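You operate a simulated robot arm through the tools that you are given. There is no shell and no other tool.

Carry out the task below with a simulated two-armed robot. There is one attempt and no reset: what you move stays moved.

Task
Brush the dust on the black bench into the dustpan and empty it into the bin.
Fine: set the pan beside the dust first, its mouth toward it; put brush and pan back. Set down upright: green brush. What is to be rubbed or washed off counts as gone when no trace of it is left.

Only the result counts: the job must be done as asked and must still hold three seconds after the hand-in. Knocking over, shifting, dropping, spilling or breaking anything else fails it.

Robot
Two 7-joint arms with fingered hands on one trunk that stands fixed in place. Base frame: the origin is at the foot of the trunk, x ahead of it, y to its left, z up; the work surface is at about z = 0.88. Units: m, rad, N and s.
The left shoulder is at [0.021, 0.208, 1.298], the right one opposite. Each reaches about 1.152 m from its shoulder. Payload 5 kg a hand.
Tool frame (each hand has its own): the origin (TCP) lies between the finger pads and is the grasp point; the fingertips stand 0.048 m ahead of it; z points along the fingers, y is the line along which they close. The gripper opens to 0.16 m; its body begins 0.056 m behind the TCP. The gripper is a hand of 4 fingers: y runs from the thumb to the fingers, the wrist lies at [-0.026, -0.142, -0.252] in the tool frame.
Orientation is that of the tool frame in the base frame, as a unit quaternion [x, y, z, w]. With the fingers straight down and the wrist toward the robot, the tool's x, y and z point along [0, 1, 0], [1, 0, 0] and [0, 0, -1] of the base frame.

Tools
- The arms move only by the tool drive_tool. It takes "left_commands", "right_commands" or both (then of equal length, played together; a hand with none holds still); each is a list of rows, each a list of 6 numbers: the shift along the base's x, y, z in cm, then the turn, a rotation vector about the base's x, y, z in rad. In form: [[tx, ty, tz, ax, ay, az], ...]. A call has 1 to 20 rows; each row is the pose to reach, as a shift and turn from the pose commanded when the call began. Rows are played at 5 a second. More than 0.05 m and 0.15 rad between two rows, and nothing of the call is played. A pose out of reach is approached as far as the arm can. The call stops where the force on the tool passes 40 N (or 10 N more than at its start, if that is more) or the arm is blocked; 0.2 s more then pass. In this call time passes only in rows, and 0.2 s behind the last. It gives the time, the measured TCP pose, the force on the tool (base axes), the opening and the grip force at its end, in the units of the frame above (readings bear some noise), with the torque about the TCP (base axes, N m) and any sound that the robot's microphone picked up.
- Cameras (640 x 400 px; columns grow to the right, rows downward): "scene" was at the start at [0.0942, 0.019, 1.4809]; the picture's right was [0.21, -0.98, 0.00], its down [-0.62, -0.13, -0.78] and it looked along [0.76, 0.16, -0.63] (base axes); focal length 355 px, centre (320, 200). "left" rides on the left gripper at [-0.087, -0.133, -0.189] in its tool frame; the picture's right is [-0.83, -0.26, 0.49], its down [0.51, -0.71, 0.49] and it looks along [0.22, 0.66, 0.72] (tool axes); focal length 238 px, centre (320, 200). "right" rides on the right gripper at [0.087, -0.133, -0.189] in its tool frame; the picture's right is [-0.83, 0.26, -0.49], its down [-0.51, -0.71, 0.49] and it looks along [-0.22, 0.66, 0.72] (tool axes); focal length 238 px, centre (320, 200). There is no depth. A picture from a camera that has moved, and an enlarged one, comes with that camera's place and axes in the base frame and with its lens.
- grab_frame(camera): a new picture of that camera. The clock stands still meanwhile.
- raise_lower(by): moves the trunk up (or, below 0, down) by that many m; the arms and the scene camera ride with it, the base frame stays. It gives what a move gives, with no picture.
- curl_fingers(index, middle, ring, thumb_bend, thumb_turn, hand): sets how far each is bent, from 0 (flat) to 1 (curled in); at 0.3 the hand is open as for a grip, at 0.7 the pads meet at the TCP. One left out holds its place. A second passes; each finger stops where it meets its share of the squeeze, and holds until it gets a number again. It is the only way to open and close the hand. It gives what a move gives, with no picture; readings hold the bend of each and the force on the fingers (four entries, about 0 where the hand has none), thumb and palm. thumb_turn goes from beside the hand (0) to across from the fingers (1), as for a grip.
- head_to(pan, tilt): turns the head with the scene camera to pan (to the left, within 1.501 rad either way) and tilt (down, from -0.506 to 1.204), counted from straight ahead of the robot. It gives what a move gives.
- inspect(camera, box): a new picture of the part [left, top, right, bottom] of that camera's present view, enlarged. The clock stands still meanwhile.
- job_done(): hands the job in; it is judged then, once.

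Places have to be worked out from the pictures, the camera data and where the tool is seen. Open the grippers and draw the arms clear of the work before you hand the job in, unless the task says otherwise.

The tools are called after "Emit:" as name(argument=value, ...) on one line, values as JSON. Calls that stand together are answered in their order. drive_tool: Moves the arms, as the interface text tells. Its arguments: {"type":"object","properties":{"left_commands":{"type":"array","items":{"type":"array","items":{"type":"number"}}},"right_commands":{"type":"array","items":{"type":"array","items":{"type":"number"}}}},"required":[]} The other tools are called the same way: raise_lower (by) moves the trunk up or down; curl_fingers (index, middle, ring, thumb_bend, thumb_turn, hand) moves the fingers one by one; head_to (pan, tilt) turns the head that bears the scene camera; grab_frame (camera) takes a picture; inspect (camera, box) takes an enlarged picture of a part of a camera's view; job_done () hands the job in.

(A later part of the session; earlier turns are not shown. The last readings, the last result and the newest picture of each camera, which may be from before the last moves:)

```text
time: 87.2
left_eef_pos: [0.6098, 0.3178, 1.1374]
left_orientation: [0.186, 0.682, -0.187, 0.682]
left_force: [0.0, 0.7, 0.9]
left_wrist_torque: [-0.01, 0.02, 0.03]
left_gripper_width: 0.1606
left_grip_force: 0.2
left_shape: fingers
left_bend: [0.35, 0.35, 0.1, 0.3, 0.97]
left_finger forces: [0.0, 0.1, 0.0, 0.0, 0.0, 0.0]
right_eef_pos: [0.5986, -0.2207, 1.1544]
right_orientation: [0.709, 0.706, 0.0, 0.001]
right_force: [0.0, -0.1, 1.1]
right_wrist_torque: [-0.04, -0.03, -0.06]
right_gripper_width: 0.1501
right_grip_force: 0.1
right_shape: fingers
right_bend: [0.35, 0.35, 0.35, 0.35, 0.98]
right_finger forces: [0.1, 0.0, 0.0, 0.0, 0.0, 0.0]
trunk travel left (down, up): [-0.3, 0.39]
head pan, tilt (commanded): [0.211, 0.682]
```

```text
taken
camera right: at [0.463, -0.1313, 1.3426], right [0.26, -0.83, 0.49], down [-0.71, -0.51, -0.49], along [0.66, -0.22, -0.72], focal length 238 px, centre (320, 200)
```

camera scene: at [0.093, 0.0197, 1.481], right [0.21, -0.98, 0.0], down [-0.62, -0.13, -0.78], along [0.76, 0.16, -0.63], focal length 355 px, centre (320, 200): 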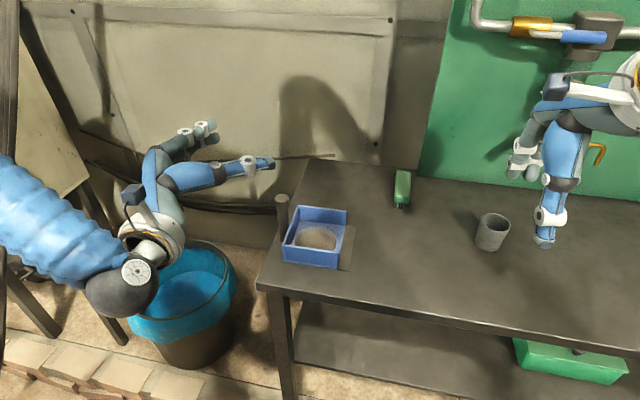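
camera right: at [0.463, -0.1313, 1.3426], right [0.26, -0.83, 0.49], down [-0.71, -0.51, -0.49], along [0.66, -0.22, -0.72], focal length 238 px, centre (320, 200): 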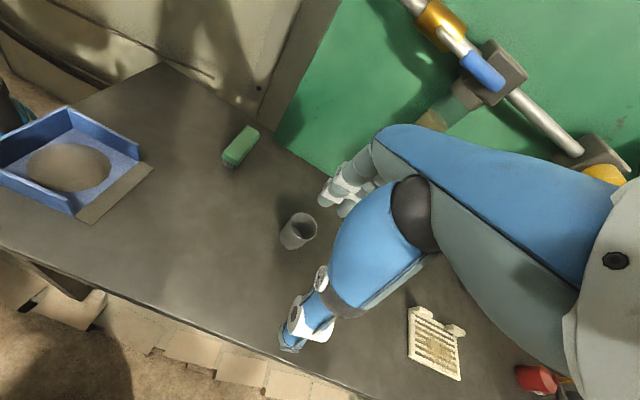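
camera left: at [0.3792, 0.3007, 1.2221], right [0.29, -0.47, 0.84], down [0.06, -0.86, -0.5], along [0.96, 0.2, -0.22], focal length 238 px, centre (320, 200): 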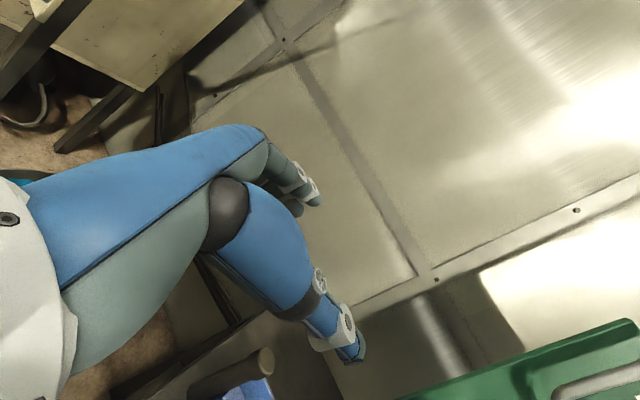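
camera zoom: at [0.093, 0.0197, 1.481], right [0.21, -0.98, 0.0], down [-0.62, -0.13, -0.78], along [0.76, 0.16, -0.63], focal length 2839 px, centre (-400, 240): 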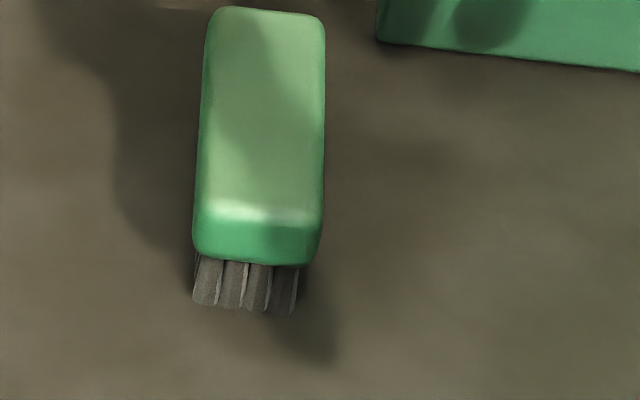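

The brush is back within a millimetre or two, and both views show a clean bench. Now I locate the pan's post again for the regrip.

Emit:
inspect(camera="scene", box=[250, 180, 378, 280])

Emit:
inspect(camera="right", box=[0, 80, 192, 240])

Emit:
grab_frame(camera="left")

```text
4.00 times, centred on (314, 230) of scene
camera zoom: at [0.093, 0.0197, 1.481], right [0.21, -0.98, 0.0], down [-0.62, -0.13, -0.78], along [0.76, 0.16, -0.63], focal length 1420 px, centre (344, 80)
```

zoom: 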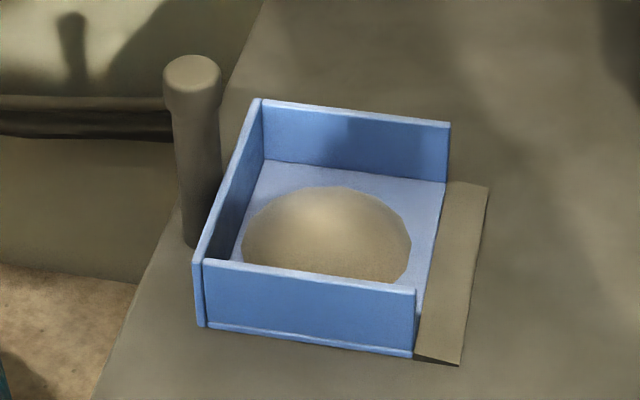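

```text
2.50 times, centred on (96, 160) of right
camera zoom: at [0.463, -0.1313, 1.3426], right [0.26, -0.83, 0.49], down [-0.71, -0.51, -0.49], along [0.66, -0.22, -0.72], focal length 596 px, centre (880, 300)
```

zoom: 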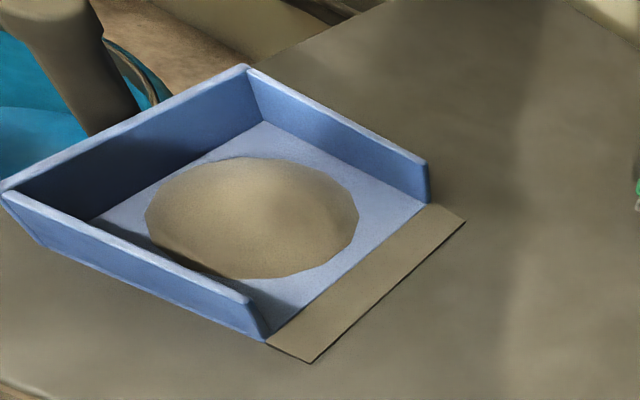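

```text
taken
camera left: at [0.378, 0.3012, 1.2224], right [0.29, -0.47, 0.84], down [0.06, -0.86, -0.5], along [0.96, 0.2, -0.22], focal length 238 px, centre (320, 200)
```

left: 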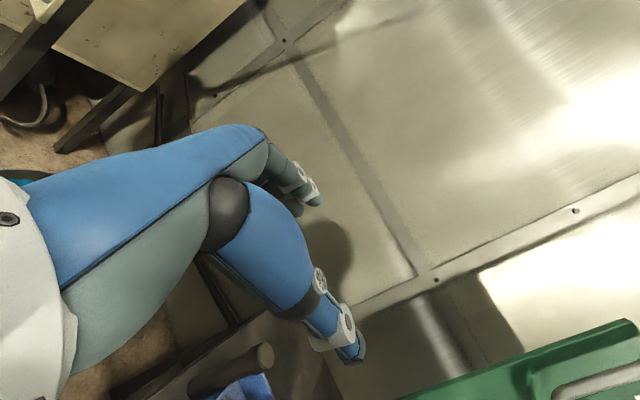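

The post is at (0.658, 0.2245) and the mouth nearly square to −y. I bring the open left hand above the post so it lies somewhat deep in the grip, then lower around it.

Emit:
drive_tool(left_commands=[[1.8, -2.7, -0.8, 0, 0, 0], [3.7, -5.5, -1.7, 0, 0, 0], [5.6, -8.2, -2.5, 0, 0, 0], [7.4, -11, -3.4, 0, 0, 0]])

Emit:
inspect(camera="scene", box=[210, 140, 402, 270])

Emit:
grab_frame(camera="left")

```text
time: 88.2
left_eef_pos: [0.6834, 0.2076, 1.1009]
left_orientation: [0.186, 0.683, -0.187, 0.682]
left_force: [1.1, -0.6, 0.5]
left_wrist_torque: [0.0, 0.0, 0.01]
left_gripper_width: 0.1605
left_grip_force: 0.1
left_shape: fingers
left_bend: [0.35, 0.35, 0.1, 0.3, 0.97]
left_finger forces: [0.0, 0.0, 0.1, 0.0, 0.1, 0.0]
right_eef_pos: [0.5996, -0.2215, 1.1519]
right_orientation: [0.708, 0.706, 0.0, 0.001]
right_force: [0.7, 0.1, -0.6]
right_wrist_torque: [0.04, 0.06, 0.03]
right_gripper_width: 0.1503
right_grip_force: 0.0
right_shape: fingers
right_bend: [0.35, 0.35, 0.35, 0.35, 0.98]
right_finger forces: [0.0, 0.1, 0.1, 0.0, 0.0, 0.1]
trunk travel left (down, up): [-0.3, 0.39]
head pan, tilt (commanded): [0.211, 0.682]
```

```text
3.08 times, centred on (306, 205) of scene
camera zoom: at [0.0951, 0.0179, 1.4808], right [0.21, -0.98, 0.0], down [-0.62, -0.13, -0.78], along [0.76, 0.16, -0.63], focal length 1092 px, centre (363, 185)
```

zoom: 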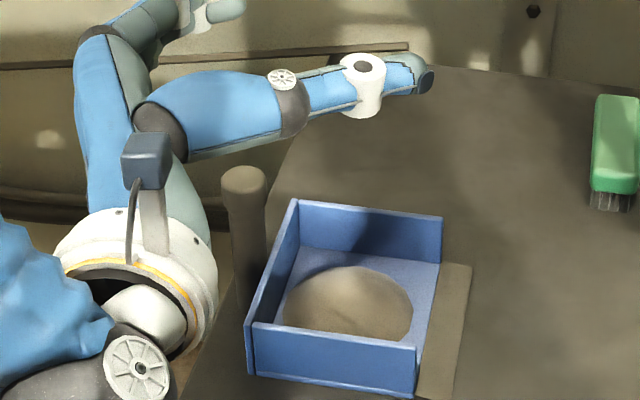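

```text
taken
camera left: at [0.4534, 0.1901, 1.1876], right [0.29, -0.47, 0.83], down [0.06, -0.86, -0.51], along [0.96, 0.2, -0.22], focal length 238 px, centre (320, 200)
```

left: 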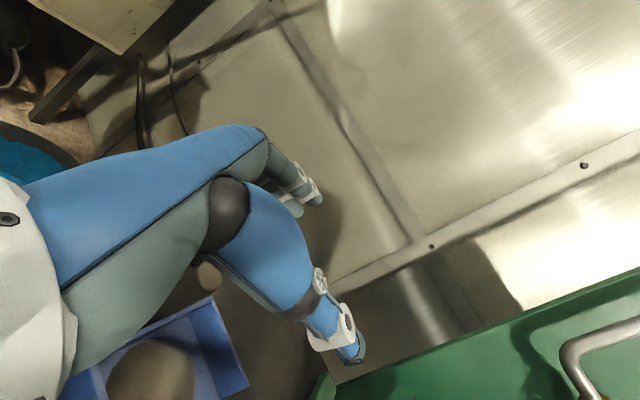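

Clear of everything. I lower the open hand around the post to z ≈ 0.967.

Emit:
drive_tool(left_commands=[[0, 0, -2.5, 0, 0, 0], [0, 0, -5, 0, 0, 0], [0, 0, -7.5, 0, 0, 0], [0, 0, -9.5, 0, 0, 0], [0, 0, -11.5, 0, 0, 0], [0, 0, -12.5, 0, 0, 0], [0, 0, -13.3, 0, 0, 0]])

Emit:
inspect(camera="scene", box=[210, 160, 402, 290])

Emit:
inspect(camera="left", box=[120, 120, 360, 270])

Emit:
inspect(camera="right", box=[0, 40, 192, 220])

```text
time: 89.8
left_eef_pos: [0.6832, 0.2074, 0.9692]
left_orientation: [0.186, 0.682, -0.187, 0.682]
left_force: [-1.0, -0.4, -0.3]
left_wrist_torque: [0.0, -0.01, 0.0]
left_gripper_width: 0.1602
left_grip_force: 0.0
left_shape: fingers
left_bend: [0.35, 0.35, 0.1, 0.3, 0.97]
left_finger forces: [0.0, 0.0, 0.0, 0.0, 0.1, 0.0]
right_eef_pos: [0.598, -0.2197, 1.153]
right_orientation: [0.707, 0.707, 0.0, 0.001]
right_force: [-0.1, 0.6, -0.4]
right_wrist_torque: [0.0, 0.01, 0.05]
right_gripper_width: 0.1503
right_grip_force: 0.1
right_shape: fingers
right_bend: [0.35, 0.35, 0.35, 0.35, 0.98]
right_finger forces: [0.0, 0.0, 0.1, 0.1, 0.0, 0.0]
trunk travel left (down, up): [-0.3, 0.39]
head pan, tilt (commanded): [0.211, 0.682]
```

```text
3.08 times, centred on (306, 225) of scene
camera zoom: at [0.0945, 0.019, 1.4809], right [0.21, -0.98, 0.0], down [-0.62, -0.13, -0.78], along [0.76, 0.16, -0.63], focal length 1092 px, centre (363, 123)
```

zoom: 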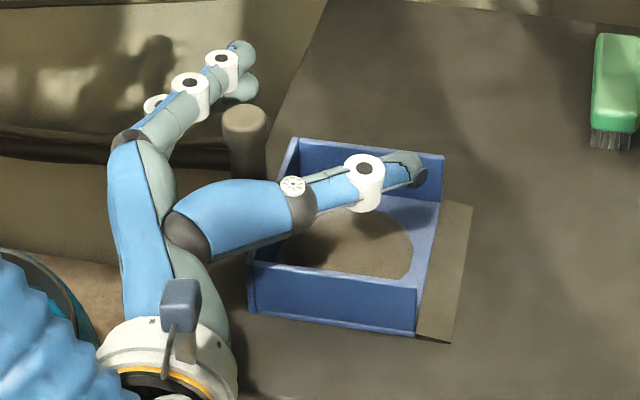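

```text
2.67 times, centred on (240, 195) of left
camera zoom: at [0.4531, 0.1901, 1.0552], right [0.29, -0.47, 0.84], down [0.06, -0.86, -0.5], along [0.96, 0.2, -0.22], focal length 636 px, centre (533, 213)
```

zoom: 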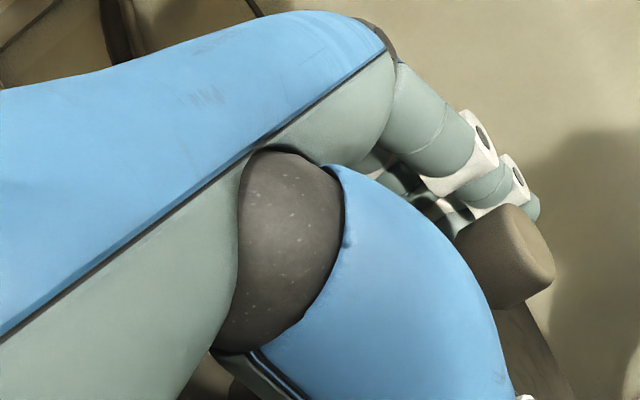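

```text
2.22 times, centred on (96, 130) of right
camera zoom: at [0.4644, -0.1322, 1.3418], right [0.26, -0.83, 0.49], down [-0.71, -0.51, -0.49], along [0.66, -0.22, -0.72], focal length 530 px, centre (818, 356)
```

zoom: 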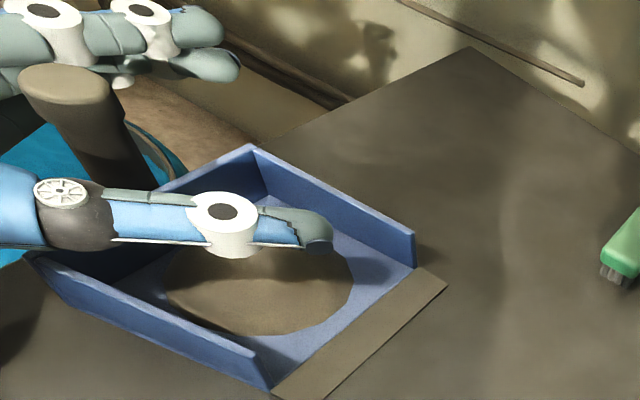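

The post stands inside the open hand. I advance so it lies deep near the palm, where it settled before, and begin closing index and middle.

Emit:
drive_tool(left_commands=[[0.7, -0.8, -0.1, 0, 0, 0], [1.4, -1.6, -0.1, 0, 0, 0], [2.03, -2.36, -0.1, 0, 0, 0]])

Emit:
curl_fingers(hand="left", index=0.7, middle=0.7, thumb_bend=0.4)

Emit:
inspect(camera="scene", box=[210, 160, 402, 290])

Emit:
inspect(camera="left", box=[120, 120, 360, 270])

```text
time: 90.6
left_eef_pos: [0.7029, 0.1837, 0.9662]
left_orientation: [0.187, 0.682, -0.186, 0.682]
left_force: [0.8, 0.1, -0.7]
left_wrist_torque: [-0.02, -0.03, 0.03]
left_gripper_width: 0.1602
left_grip_force: 0.1
left_shape: fingers
left_bend: [0.35, 0.35, 0.1, 0.3, 0.97]
left_finger forces: [0.0, 0.1, 0.0, 0.0, 0.0, 0.0]
right_eef_pos: [0.5986, -0.2212, 1.1521]
right_orientation: [0.708, 0.706, 0.0, 0.0]
right_force: [0.5, -0.1, -0.1]
right_wrist_torque: [0.04, -0.02, 0.01]
right_gripper_width: 0.1503
right_grip_force: 0.1
right_shape: fingers
right_bend: [0.35, 0.35, 0.35, 0.35, 0.98]
right_finger forces: [0.0, 0.0, 0.1, 0.0, 0.1, 0.0]
trunk travel left (down, up): [-0.3, 0.39]
head pan, tilt (commanded): [0.211, 0.682]
```

```text
time: 91.6
left_eef_pos: [0.7041, 0.1838, 0.9672]
left_orientation: [0.186, 0.682, -0.187, 0.682]
left_force: [0.6, -0.3, 0.3]
left_wrist_torque: [0.01, 0.03, 0.01]
left_gripper_width: 0.072
left_grip_force: 0.1
left_shape: fingers
left_bend: [0.7, 0.7, 0.1, 0.4, 0.99]
left_finger forces: [0.0, 0.0, 0.0, 0.0, 0.0, 0.0]
right_eef_pos: [0.5992, -0.2201, 1.1539]
right_orientation: [0.708, 0.706, -0.001, 0.0]
right_force: [0.2, 0.6, 0.3]
right_wrist_torque: [-0.02, 0.0, -0.01]
right_gripper_width: 0.1503
right_grip_force: 0.1
right_shape: fingers
right_bend: [0.35, 0.35, 0.35, 0.35, 0.98]
right_finger forces: [0.0, 0.0, 0.0, 0.1, 0.1, 0.1]
trunk travel left (down, up): [-0.3, 0.39]
head pan, tilt (commanded): [0.211, 0.682]
```

```text
3.08 times, centred on (306, 225) of scene
camera zoom: at [0.0942, 0.0189, 1.4809], right [0.21, -0.98, 0.0], down [-0.62, -0.13, -0.78], along [0.76, 0.16, -0.63], focal length 1092 px, centre (363, 123)
```

zoom: 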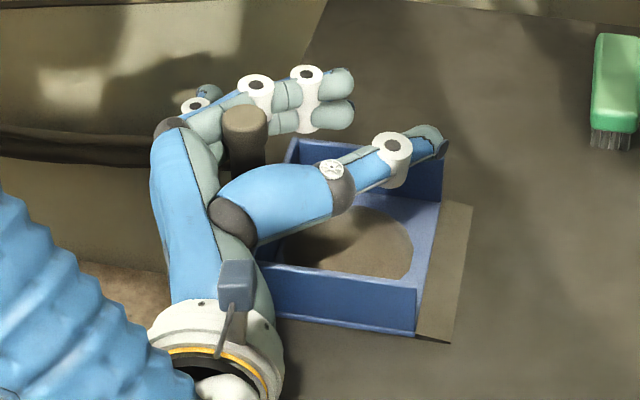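

```text
2.67 times, centred on (240, 195) of left
camera zoom: at [0.4731, 0.1665, 1.0541], right [0.29, -0.47, 0.84], down [0.06, -0.86, -0.51], along [0.96, 0.2, -0.22], focal length 636 px, centre (533, 213)
```

zoom: 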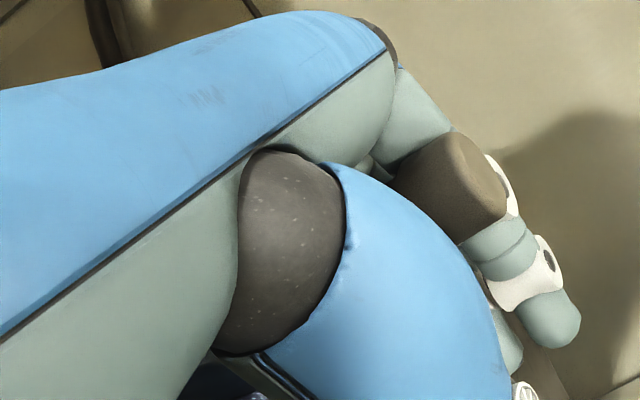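

Pan unmoved. I close index and middle further, then the thumb as before.

Emit:
curl_fingers(hand="left", index=0.9, middle=0.9)

Emit:
curl_fingers(hand="left", index=1.0, middle=1.0, thumb_bend=0.6)

Emit:
inspect(camera="scene", box=[210, 160, 402, 290])

Emit:
inspect(camera="left", box=[120, 120, 360, 270])

```text
time: 92.6
left_eef_pos: [0.7035, 0.1827, 0.9677]
left_orientation: [0.185, 0.682, -0.187, 0.682]
left_force: [0.2, 0.2, -0.5]
left_wrist_torque: [0.02, 0.03, -0.05]
left_gripper_width: 0.0693
left_grip_force: 0.7
left_shape: fingers
left_bend: [0.9, 0.9, 0.1, 0.4, 0.99]
left_finger forces: [0.3, 0.1, 0.1, 0.0, 0.0, 0.0]
right_eef_pos: [0.5989, -0.2199, 1.153]
right_orientation: [0.708, 0.706, -0.001, 0.001]
right_force: [-0.1, 0.4, -0.9]
right_wrist_torque: [0.01, -0.02, 0.03]
right_gripper_width: 0.1504
right_grip_force: 0.1
right_shape: fingers
right_bend: [0.35, 0.35, 0.35, 0.35, 0.98]
right_finger forces: [0.0, 0.0, 0.1, 0.0, 0.1, 0.0]
trunk travel left (down, up): [-0.3, 0.39]
head pan, tilt (commanded): [0.211, 0.682]
```

```text
time: 93.6
left_eef_pos: [0.7043, 0.1838, 0.9678]
left_orientation: [0.186, 0.682, -0.187, 0.682]
left_force: [0.6, 0.1, -1.2]
left_wrist_torque: [-0.11, 0.04, 0.07]
left_gripper_width: 0.0859
left_grip_force: 14.4
left_shape: fingers
left_bend: [0.99, 1.0, 0.1, 0.6, 1.0]
left_finger forces: [26.3, 2.0, 0.0, 0.0, 0.1, 0.0]
right_eef_pos: [0.5987, -0.2213, 1.1531]
right_orientation: [0.708, 0.706, 0.0, 0.001]
right_force: [-0.2, -0.2, 0.5]
right_wrist_torque: [-0.01, 0.02, -0.02]
right_gripper_width: 0.1505
right_grip_force: 0.1
right_shape: fingers
right_bend: [0.35, 0.35, 0.35, 0.35, 0.98]
right_finger forces: [0.0, 0.0, 0.0, 0.1, 0.0, 0.0]
trunk travel left (down, up): [-0.3, 0.39]
head pan, tilt (commanded): [0.211, 0.682]
```

```text
3.08 times, centred on (306, 225) of scene
camera zoom: at [0.0943, 0.0189, 1.4809], right [0.21, -0.98, 0.0], down [-0.62, -0.13, -0.78], along [0.76, 0.16, -0.63], focal length 1092 px, centre (363, 123)
```

zoom: 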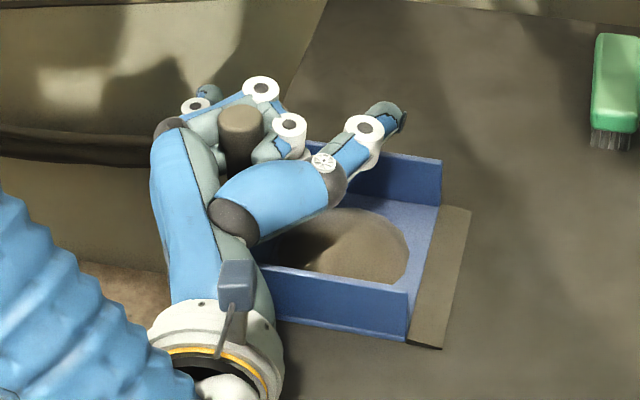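

```text
2.67 times, centred on (240, 195) of left
camera zoom: at [0.4731, 0.1664, 1.054], right [0.29, -0.47, 0.83], down [0.06, -0.86, -0.51], along [0.96, 0.2, -0.22], focal length 636 px, centre (533, 213)
```

zoom: 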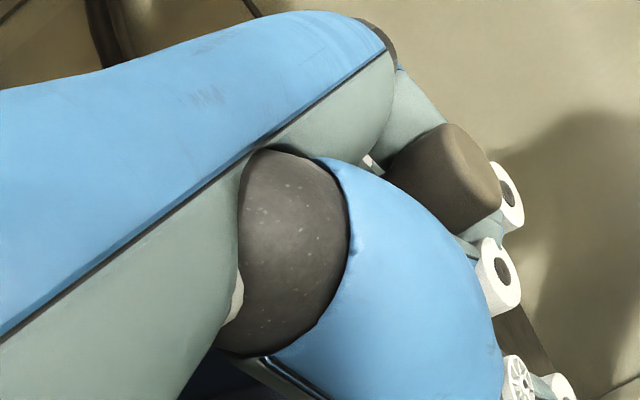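

Index holds with 26 N and the pan moved only millimetres. I close the thumb over for the firm hold.

Emit:
curl_fingers(hand="left", thumb_bend=0.95)

Emit:
inspect(camera="scene", box=[210, 160, 402, 290])

Emit:
inspect(camera="right", box=[0, 40, 192, 220])

```text
time: 94.6
left_eef_pos: [0.7039, 0.1828, 0.9672]
left_orientation: [0.186, 0.683, -0.187, 0.682]
left_force: [0.2, -0.6, -0.4]
left_wrist_torque: [0.04, -0.1, 0.0]
left_gripper_width: 0.0637
left_grip_force: 28.3
left_shape: fingers
left_bend: [1.0, 1.0, 0.1, 0.87, 1.0]
left_finger forces: [54.2, 0.3, 0.0, 0.0, 0.1, 2.2]
right_eef_pos: [0.5988, -0.2201, 1.1539]
right_orientation: [0.708, 0.706, -0.001, 0.001]
right_force: [-0.5, 0.3, -0.4]
right_wrist_torque: [-0.02, -0.01, -0.01]
right_gripper_width: 0.1503
right_grip_force: 0.1
right_shape: fingers
right_bend: [0.35, 0.35, 0.35, 0.35, 0.98]
right_finger forces: [0.1, 0.0, 0.0, 0.1, 0.0, 0.0]
trunk travel left (down, up): [-0.3, 0.39]
head pan, tilt (commanded): [0.211, 0.682]
```

```text
3.08 times, centred on (306, 225) of scene
camera zoom: at [0.0944, 0.0189, 1.4809], right [0.21, -0.98, 0.0], down [-0.62, -0.13, -0.78], along [0.76, 0.16, -0.63], focal length 1092 px, centre (363, 123)
```

zoom: 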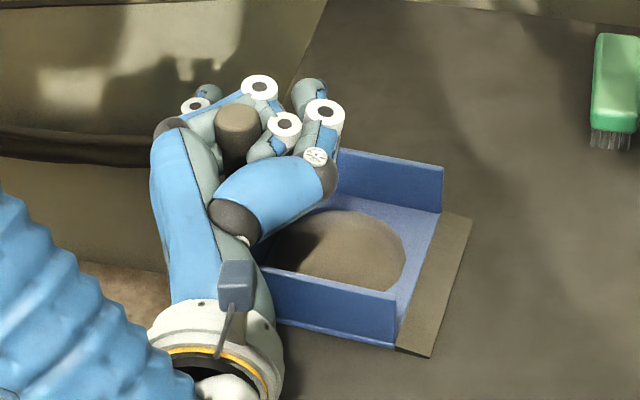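

```text
2.22 times, centred on (96, 130) of right
camera zoom: at [0.4643, -0.1323, 1.3418], right [0.26, -0.83, 0.49], down [-0.71, -0.51, -0.49], along [0.66, -0.22, -0.72], focal length 530 px, centre (818, 356)
```

zoom: 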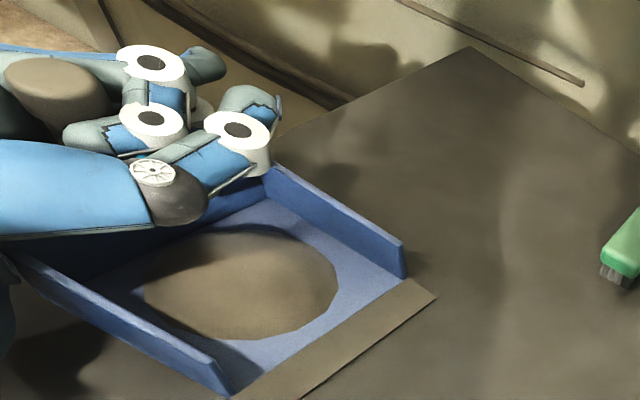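

Firmly held with 54 N on the index. I lift the pan, tipping the mouth up slightly (about 6°) so nothing can run out.

Emit:
drive_tool(left_commands=[[0, 0, 0.8, 0, 0, 0], [0, 0, 1.6, -0.02, 0, 0], [0, 0, 2.4, -0.05, 0, 0], [0, 0, 3.2, -0.08, 0, 0], [0, 0, 4.0, -0.1, 0, 0]])

Emit:
inspect(camera="scene", box=[210, 140, 402, 270])

Emit:
inspect(camera="right", box=[0, 40, 192, 220])

```text
time: 95.8
left_eef_pos: [0.7045, 0.1834, 1.0076]
left_orientation: [0.153, 0.672, -0.222, 0.69]
left_force: [0.0, 0.1, -3.8]
left_wrist_torque: [0.0, -0.12, 0.03]
left_gripper_width: 0.0633
left_grip_force: 28.6
left_shape: fingers
left_bend: [1.0, 1.0, 0.1, 0.87, 1.0]
left_finger forces: [54.3, 0.2, 0.0, 0.1, 0.0, 2.2]
right_eef_pos: [0.5993, -0.2206, 1.1531]
right_orientation: [0.708, 0.706, 0.0, 0.001]
right_force: [-0.4, -0.3, -0.3]
right_wrist_torque: [0.03, -0.03, -0.02]
right_gripper_width: 0.1504
right_grip_force: 0.1
right_shape: fingers
right_bend: [0.35, 0.35, 0.35, 0.35, 0.98]
right_finger forces: [0.1, 0.0, 0.1, 0.0, 0.0, 0.1]
trunk travel left (down, up): [-0.3, 0.39]
head pan, tilt (commanded): [0.211, 0.682]
```

```text
3.08 times, centred on (306, 205) of scene
camera zoom: at [0.0942, 0.0189, 1.4809], right [0.21, -0.98, 0.0], down [-0.62, -0.13, -0.78], along [0.76, 0.16, -0.63], focal length 1092 px, centre (363, 185)
```

zoom: 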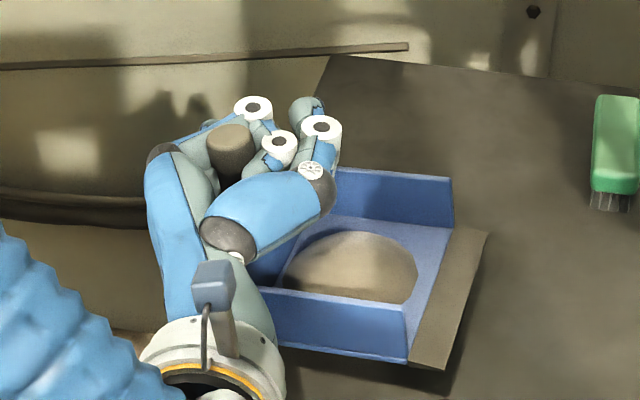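

```text
2.22 times, centred on (96, 130) of right
camera zoom: at [0.4642, -0.1323, 1.3419], right [0.26, -0.83, 0.49], down [-0.71, -0.51, -0.49], along [0.66, -0.22, -0.72], focal length 530 px, centre (818, 356)
```

zoom: 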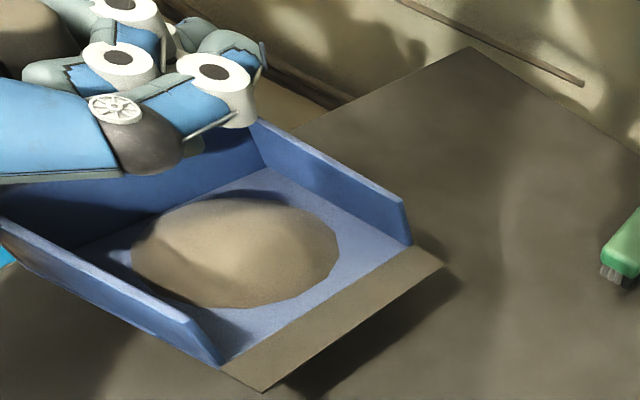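

The pan with the heap is lifted safely. I turn the head toward the bin to fix its rim and to watch the emptying.

Emit:
head_to(pan=0.6, tilt=0.75)

Emit:
grab_frame(camera="scene")

```text
time: 96.7
left_eef_pos: [0.7037, 0.1842, 1.0075]
left_orientation: [0.152, 0.672, -0.22, 0.691]
left_force: [0.3, 0.2, -1.6]
left_wrist_torque: [0.02, -0.1, -0.01]
left_gripper_width: 0.0637
left_grip_force: 28.8
left_shape: fingers
left_bend: [1.0, 1.0, 0.1, 0.87, 1.0]
left_finger forces: [54.2, 0.3, 0.0, 0.1, 0.1, 2.2]
right_eef_pos: [0.5986, -0.2202, 1.1539]
right_orientation: [0.708, 0.707, -0.001, 0.0]
right_force: [0.4, -0.3, 0.3]
right_wrist_torque: [0.01, -0.05, 0.0]
right_gripper_width: 0.1505
right_grip_force: 0.1
right_shape: fingers
right_bend: [0.35, 0.35, 0.35, 0.35, 0.98]
right_finger forces: [0.0, 0.0, 0.0, 0.0, 0.0, 0.0]
trunk travel left (down, up): [-0.3, 0.39]
head pan, tilt (commanded): [0.6, 0.75]
```

```text
taken
camera scene: at [0.0791, 0.0478, 1.4752], right [0.56, -0.83, 0.0], down [-0.56, -0.38, -0.73], along [0.6, 0.41, -0.68], focal length 355 px, centre (320, 200)
```

scene: 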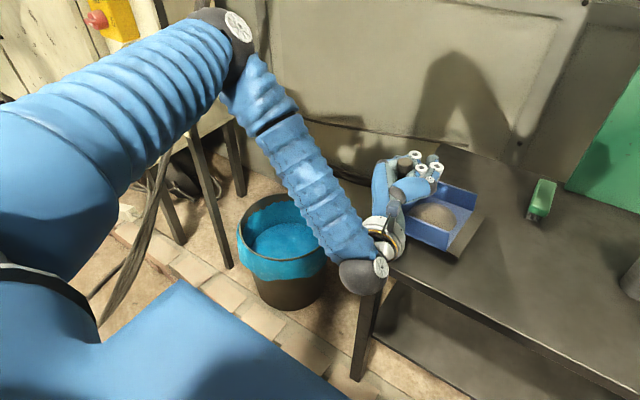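

The bin's rim centre comes out at about (0.706, 0.62), z≈0.55, radius ≈0.18. I carry the pan level and slowly to the left over the bin, with the mouth still tipped up.

Emit:
drive_tool(left_commands=[[0.2, 1.5, 0.5, 0, 0, 0], [0.5, 4, 1, 0, 0, 0], [0.8, 7, 1.5, 0, 0, 0], [1.1, 10, 1.5, 0, 0, 0], [1.4, 13, 1.5, 0, 0, 0], [1.8, 16, 1.5, 0, 0, 0], [2.1, 19, 1.5, 0, 0, 0], [2.4, 22, 1.5, 0, 0, 0], [2.8, 25, 1.5, 0, 0, 0], [3.1, 28, 1.5, 0, 0, 0], [3.5, 31, 1.5, 0, 0, 0], [3.8, 34, 1.5, 0, 0, 0], [4.2, 37.5, 1.5, 0, 0, 0], [4.6, 41, 1.5, 0, 0, 0], [5.0, 44.5, 1.5, 0, 0, 0], [5.4, 47.5, 1.5, 0, 0, 0], [5.6, 50, 1.5, 0, 0, 0], [5.7, 51.2, 1.5, 0, 0, 0]])

Emit:
grab_frame(camera="scene")

Emit:
grab_frame(camera="left")

```text
time: 100.5
left_eef_pos: [0.7617, 0.6963, 1.0221]
left_orientation: [0.153, 0.672, -0.222, 0.69]
left_force: [0.0, 0.7, -2.0]
left_wrist_torque: [-0.02, -0.12, -0.02]
left_gripper_width: 0.0637
left_grip_force: 27.8
left_shape: fingers
left_bend: [1.0, 1.0, 0.1, 0.87, 1.0]
left_finger forces: [53.8, 0.3, 0.0, 0.1, 0.1, 2.1]
right_eef_pos: [0.599, -0.22, 1.1522]
right_orientation: [0.708, 0.706, 0.0, 0.002]
right_force: [0.0, 0.1, 0.4]
right_wrist_torque: [0.02, 0.01, 0.0]
right_gripper_width: 0.1504
right_grip_force: 0.0
right_shape: fingers
right_bend: [0.35, 0.35, 0.35, 0.35, 0.98]
right_finger forces: [0.1, 0.0, 0.0, 0.0, 0.0, 0.0]
trunk travel left (down, up): [-0.3, 0.39]
head pan, tilt (commanded): [0.6, 0.75]
```

```text
taken
camera scene: at [0.0791, 0.0483, 1.4752], right [0.56, -0.83, 0.0], down [-0.56, -0.39, -0.73], along [0.6, 0.41, -0.68], focal length 355 px, centre (320, 200)
```

scene: 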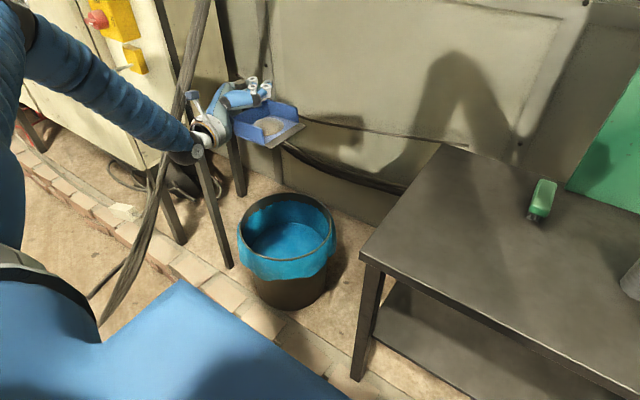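

```text
taken
camera left: at [0.5313, 0.6874, 1.1102], right [0.29, -0.38, 0.88], down [0.06, -0.91, -0.42], along [0.96, 0.17, -0.24], focal length 238 px, centre (320, 200)
```

left: 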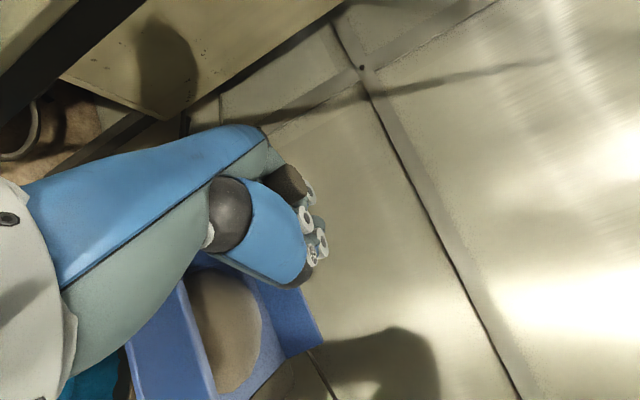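

The pan hovers over the bin region with the dust still in it, and the bin is fully visible. I zoom to measure the rim precisely and to check what stands nearby.

Emit:
inspect(camera="scene", box=[180, 60, 372, 320])

Emit:
inspect(camera="scene", box=[160, 60, 340, 172])

```text
1.54 times, centred on (276, 190) of scene
camera zoom: at [0.0791, 0.0483, 1.4752], right [0.56, -0.83, 0.0], down [-0.56, -0.39, -0.73], along [0.6, 0.41, -0.68], focal length 546 px, centre (388, 215)
```

zoom: 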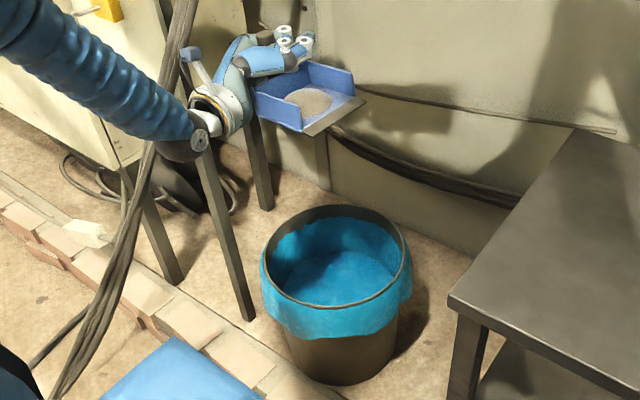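

```text
3.56 times, centred on (250, 116) of scene
camera zoom: at [0.0791, 0.0483, 1.4752], right [0.56, -0.83, 0.0], down [-0.56, -0.39, -0.73], along [0.6, 0.41, -0.68], focal length 1262 px, centre (569, 499)
```

zoom: 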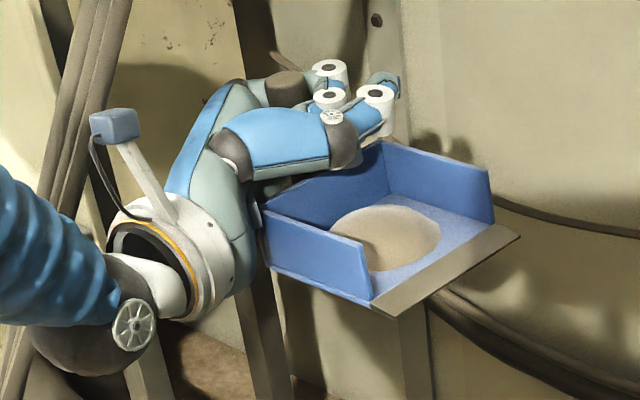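

The rim centre refines to about (0.716, 0.629). I lower the pan, still level, closer above the bin.

Emit:
drive_tool(left_commands=[[0.2, 0, -2, 0, 0, 0], [0.4, 0, -4.5, 0, 0, 0], [0.6, 0, -7, 0, 0, 0], [0.8, 0, -9.5, 0, 0, 0], [1.0, 0, -12.1, 0, 0, 0]])

Emit:
inspect(camera="scene", box=[180, 60, 372, 320])

Emit:
grab_frame(camera="left")

```text
time: 101.7
left_eef_pos: [0.7713, 0.6967, 0.9006]
left_orientation: [0.152, 0.672, -0.221, 0.691]
left_force: [0.7, 0.3, -1.0]
left_wrist_torque: [0.03, -0.01, -0.07]
left_gripper_width: 0.0638
left_grip_force: 27.3
left_shape: fingers
left_bend: [1.0, 1.0, 0.1, 0.87, 1.0]
left_finger forces: [53.3, 0.1, 0.0, 0.0, 0.1, 2.0]
right_eef_pos: [0.5995, -0.2193, 1.153]
right_orientation: [0.708, 0.706, -0.001, 0.001]
right_force: [0.4, -0.3, -0.2]
right_wrist_torque: [-0.01, 0.06, 0.02]
right_gripper_width: 0.1505
right_grip_force: 0.1
right_shape: fingers
right_bend: [0.35, 0.35, 0.35, 0.35, 0.98]
right_finger forces: [0.1, 0.0, 0.1, 0.1, 0.1, 0.1]
trunk travel left (down, up): [-0.3, 0.39]
head pan, tilt (commanded): [0.6, 0.75]
```

```text
1.54 times, centred on (276, 190) of scene
camera zoom: at [0.0798, 0.0486, 1.4751], right [0.57, -0.82, 0.0], down [-0.56, -0.39, -0.73], along [0.6, 0.41, -0.68], focal length 546 px, centre (388, 215)
```

zoom: 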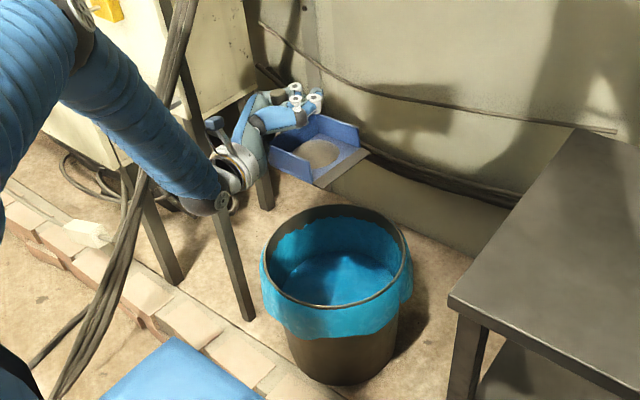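

```text
taken
camera left: at [0.5412, 0.6878, 0.9887], right [0.29, -0.38, 0.88], down [0.06, -0.91, -0.42], along [0.96, 0.17, -0.24], focal length 238 px, centre (320, 200)
```

left: 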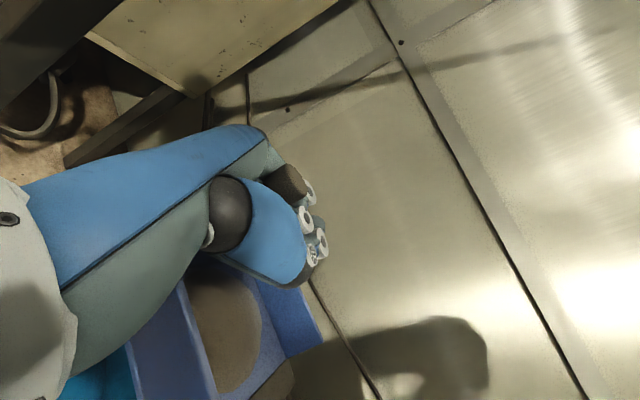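

The lip projects where I expect it, over the bin's opening. I begin tipping the mouth down while keeping it over the bin, first to about 24°.

Emit:
drive_tool(left_commands=[[0, -0.1, -1, 0.13, 0, 0], [0, -0.4, -2, 0.26, 0, 0], [0, -0.8, -3, 0.39, 0, 0], [0, -1.4, -4, 0.52, 0, 0]])

Emit:
inspect(camera="scene", box=[180, 60, 372, 320])

```text
time: 102.7
left_eef_pos: [0.7724, 0.6807, 0.8617]
left_orientation: [0.325, 0.706, -0.039, 0.628]
left_force: [0.1, -0.8, -1.8]
left_wrist_torque: [-0.02, -0.09, 0.03]
left_gripper_width: 0.0638
left_grip_force: 27.3
left_shape: fingers
left_bend: [1.0, 1.0, 0.1, 0.88, 1.0]
left_finger forces: [53.3, 0.2, 0.0, 0.1, 0.0, 1.6]
right_eef_pos: [0.5987, -0.2202, 1.1523]
right_orientation: [0.708, 0.707, -0.001, 0.001]
right_force: [-0.4, 0.4, -0.5]
right_wrist_torque: [0.01, 0.02, -0.03]
right_gripper_width: 0.1503
right_grip_force: 0.1
right_shape: fingers
right_bend: [0.35, 0.35, 0.35, 0.35, 0.98]
right_finger forces: [0.0, 0.1, 0.1, 0.1, 0.1, 0.0]
trunk travel left (down, up): [-0.3, 0.39]
head pan, tilt (commanded): [0.6, 0.75]
```

```text
1.54 times, centred on (276, 190) of scene
camera zoom: at [0.0792, 0.048, 1.4752], right [0.56, -0.83, 0.0], down [-0.56, -0.39, -0.73], along [0.6, 0.41, -0.68], focal length 546 px, centre (388, 215)
```

zoom: 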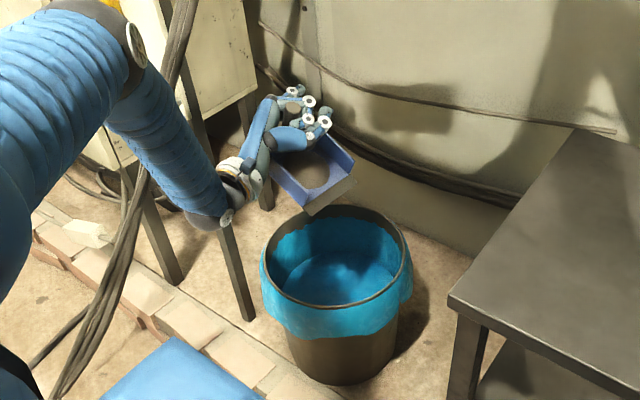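

The heap still rests in the pan and the lip is above the bin's middle. I tip on smoothly to about 98°, moving the hand so the mouth stays over the bin.

Emit:
drive_tool(left_commands=[[0, -1.2, -1.0, 0.13, 0, 0], [0, -2.9, -1.5, 0.26, 0, 0], [0, -4.8, -2.0, 0.39, 0, 0], [0, -6.6, -2.5, 0.52, 0, 0], [0, -8.5, -3.0, 0.65, 0, 0], [0, -10.3, -3.5, 0.78, 0, 0], [0, -12.0, -4.5, 0.91, 0, 0], [0, -13.7, -5.5, 1.04, 0, 0], [0, -15.2, -7.0, 1.17, 0, 0], [0, -16.6, -8.5, 1.3, 0, 0]])

Emit:
inspect(camera="scene", box=[180, 60, 372, 320])

Emit:
grab_frame(camera="left")

```text
time: 104.9
left_eef_pos: [0.7717, 0.5159, 0.7761]
left_orientation: [0.639, 0.586, 0.395, 0.303]
left_force: [1.1, 0.0, -2.2]
left_wrist_torque: [-0.13, -0.07, -0.02]
left_gripper_width: 0.0639
left_grip_force: 27.8
left_shape: fingers
left_bend: [1.0, 1.0, 0.1, 0.88, 1.0]
left_finger forces: [53.1, 0.8, 0.1, 0.0, 0.1, 0.6]
right_eef_pos: [0.5984, -0.2203, 1.1533]
right_orientation: [0.708, 0.706, -0.001, 0.0]
right_force: [1.1, -0.6, -0.5]
right_wrist_torque: [0.03, 0.0, -0.01]
right_gripper_width: 0.1506
right_grip_force: 0.1
right_shape: fingers
right_bend: [0.35, 0.35, 0.35, 0.35, 0.98]
right_finger forces: [0.1, 0.0, 0.0, 0.0, 0.0, 0.1]
trunk travel left (down, up): [-0.3, 0.39]
head pan, tilt (commanded): [0.6, 0.75]
```

```text
1.54 times, centred on (276, 190) of scene
camera zoom: at [0.0794, 0.0474, 1.4752], right [0.57, -0.82, 0.0], down [-0.56, -0.39, -0.73], along [0.6, 0.41, -0.68], focal length 546 px, centre (388, 215)
```

zoom: 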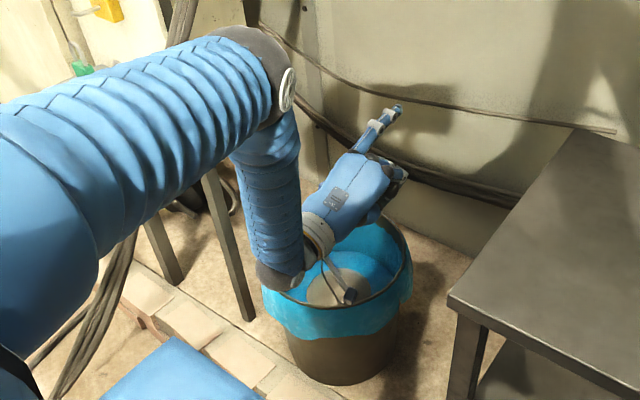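

```text
taken
camera left: at [0.5408, 0.4334, 0.7448], right [0.29, -0.75, -0.59], down [0.06, 0.63, -0.77], along [0.96, 0.19, 0.23], focal length 238 px, centre (320, 200)
```

left: 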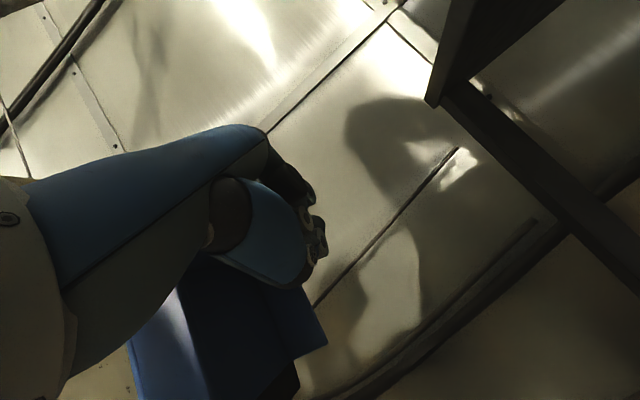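

A heap of dust is now visible inside the bin. I check whether the pan is empty.

Emit:
inspect(camera="left", box=[110, 230, 350, 400])

Emit:
inspect(camera="scene", box=[230, 180, 350, 280])

```text
2.35 times, centred on (230, 315) of left
camera zoom: at [0.5408, 0.4334, 0.7448], right [0.29, -0.75, -0.59], down [0.06, 0.63, -0.77], along [0.96, 0.19, 0.23], focal length 561 px, centre (532, -71)
```

zoom: 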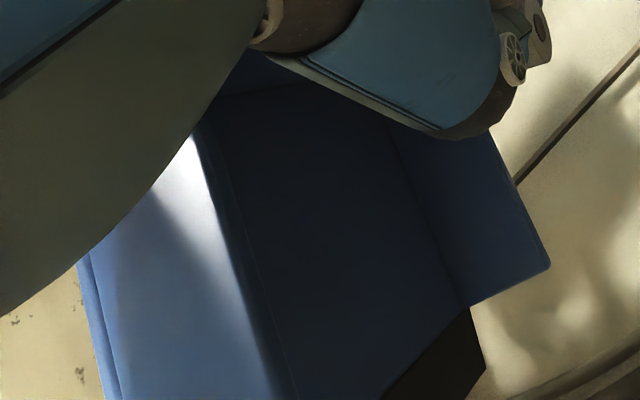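

```text
4.00 times, centred on (290, 230) of scene
camera zoom: at [0.0794, 0.0474, 1.4752], right [0.57, -0.82, 0.0], down [-0.56, -0.39, -0.73], along [0.6, 0.41, -0.68], focal length 1420 px, centre (440, 80)
```

zoom: 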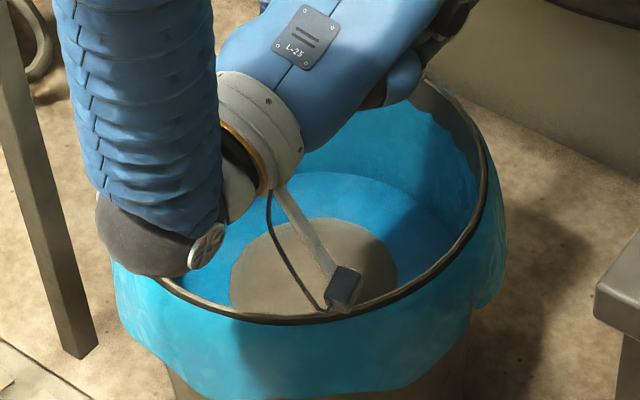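

All the dust lies inside the bin bag and the pan floor is bare. I reverse the same path and bring the pan back to level.

Emit:
drive_tool(left_commands=[[0, 1.4, 1.5, -0.13, 0, 0], [0, 2.9, 3.0, -0.26, 0, 0], [0, 4.6, 4.0, -0.39, 0, 0], [0, 6.3, 5.0, -0.52, 0, 0], [0, 8.1, 5.5, -0.65, 0, 0], [0, 10.0, 6.0, -0.78, 0, 0], [0, 11.8, 6.5, -0.91, 0, 0], [0, 13.7, 7.0, -1.04, 0, 0], [0, 15.4, 7.5, -1.17, 0, 0], [0, 16.6, 8.5, -1.3, 0, 0], [0, 17.2, 10, -1.43, 0, 0], [0, 17.6, 12, -1.56, 0, 0], [0, 17.9, 15, -1.69, 0, 0], [0, 18, 18, -1.72, 0, 0], [0, 18, 22, -1.72, 0, 0], [0, 18, 25, -1.72, 0, 0]])

Emit:
inspect(camera="scene", box=[160, 40, 352, 280])

Emit:
inspect(camera="scene", box=[160, 60, 340, 172])

```text
time: 108.3
left_eef_pos: [0.7711, 0.6945, 1.026]
left_orientation: [0.186, 0.682, -0.188, 0.682]
left_force: [-0.4, -1.6, -3.9]
left_wrist_torque: [-0.07, -0.14, 0.08]
left_gripper_width: 0.0637
left_grip_force: 27.2
left_shape: fingers
left_bend: [1.0, 1.0, 0.1, 0.88, 1.0]
left_finger forces: [52.8, 0.3, 0.0, 0.0, 0.0, 1.5]
right_eef_pos: [0.5979, -0.2207, 1.1547]
right_orientation: [0.708, 0.706, -0.001, 0.0]
right_force: [-0.8, -0.8, -0.2]
right_wrist_torque: [0.03, -0.05, 0.02]
right_gripper_width: 0.1502
right_grip_force: 0.1
right_shape: fingers
right_bend: [0.35, 0.35, 0.35, 0.35, 0.98]
right_finger forces: [0.0, 0.0, 0.0, 0.0, 0.1, 0.0]
trunk travel left (down, up): [-0.3, 0.39]
head pan, tilt (commanded): [0.6, 0.75]
```

```text
1.67 times, centred on (256, 160) of scene
camera zoom: at [0.0786, 0.0477, 1.4752], right [0.56, -0.83, 0.0], down [-0.56, -0.39, -0.73], along [0.6, 0.41, -0.68], focal length 592 px, centre (427, 267)
```

zoom: 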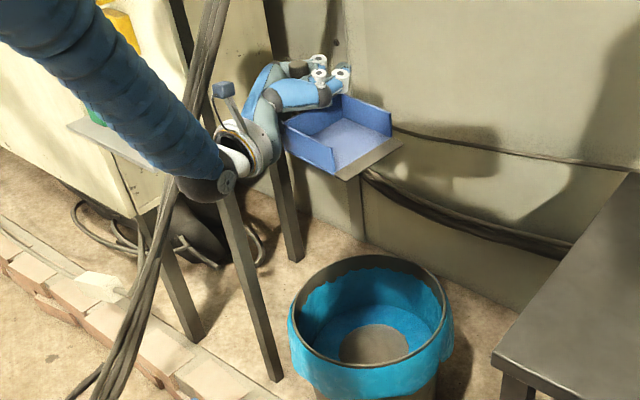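

```text
3.56 times, centred on (250, 116) of scene
camera zoom: at [0.0786, 0.0477, 1.4752], right [0.56, -0.83, 0.0], down [-0.56, -0.39, -0.73], along [0.6, 0.41, -0.68], focal length 1262 px, centre (569, 499)
```

zoom: 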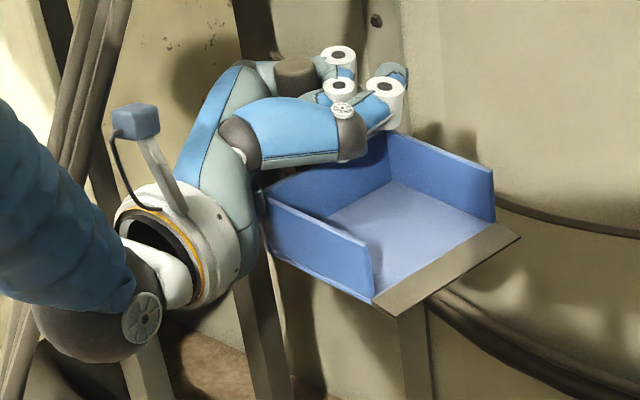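

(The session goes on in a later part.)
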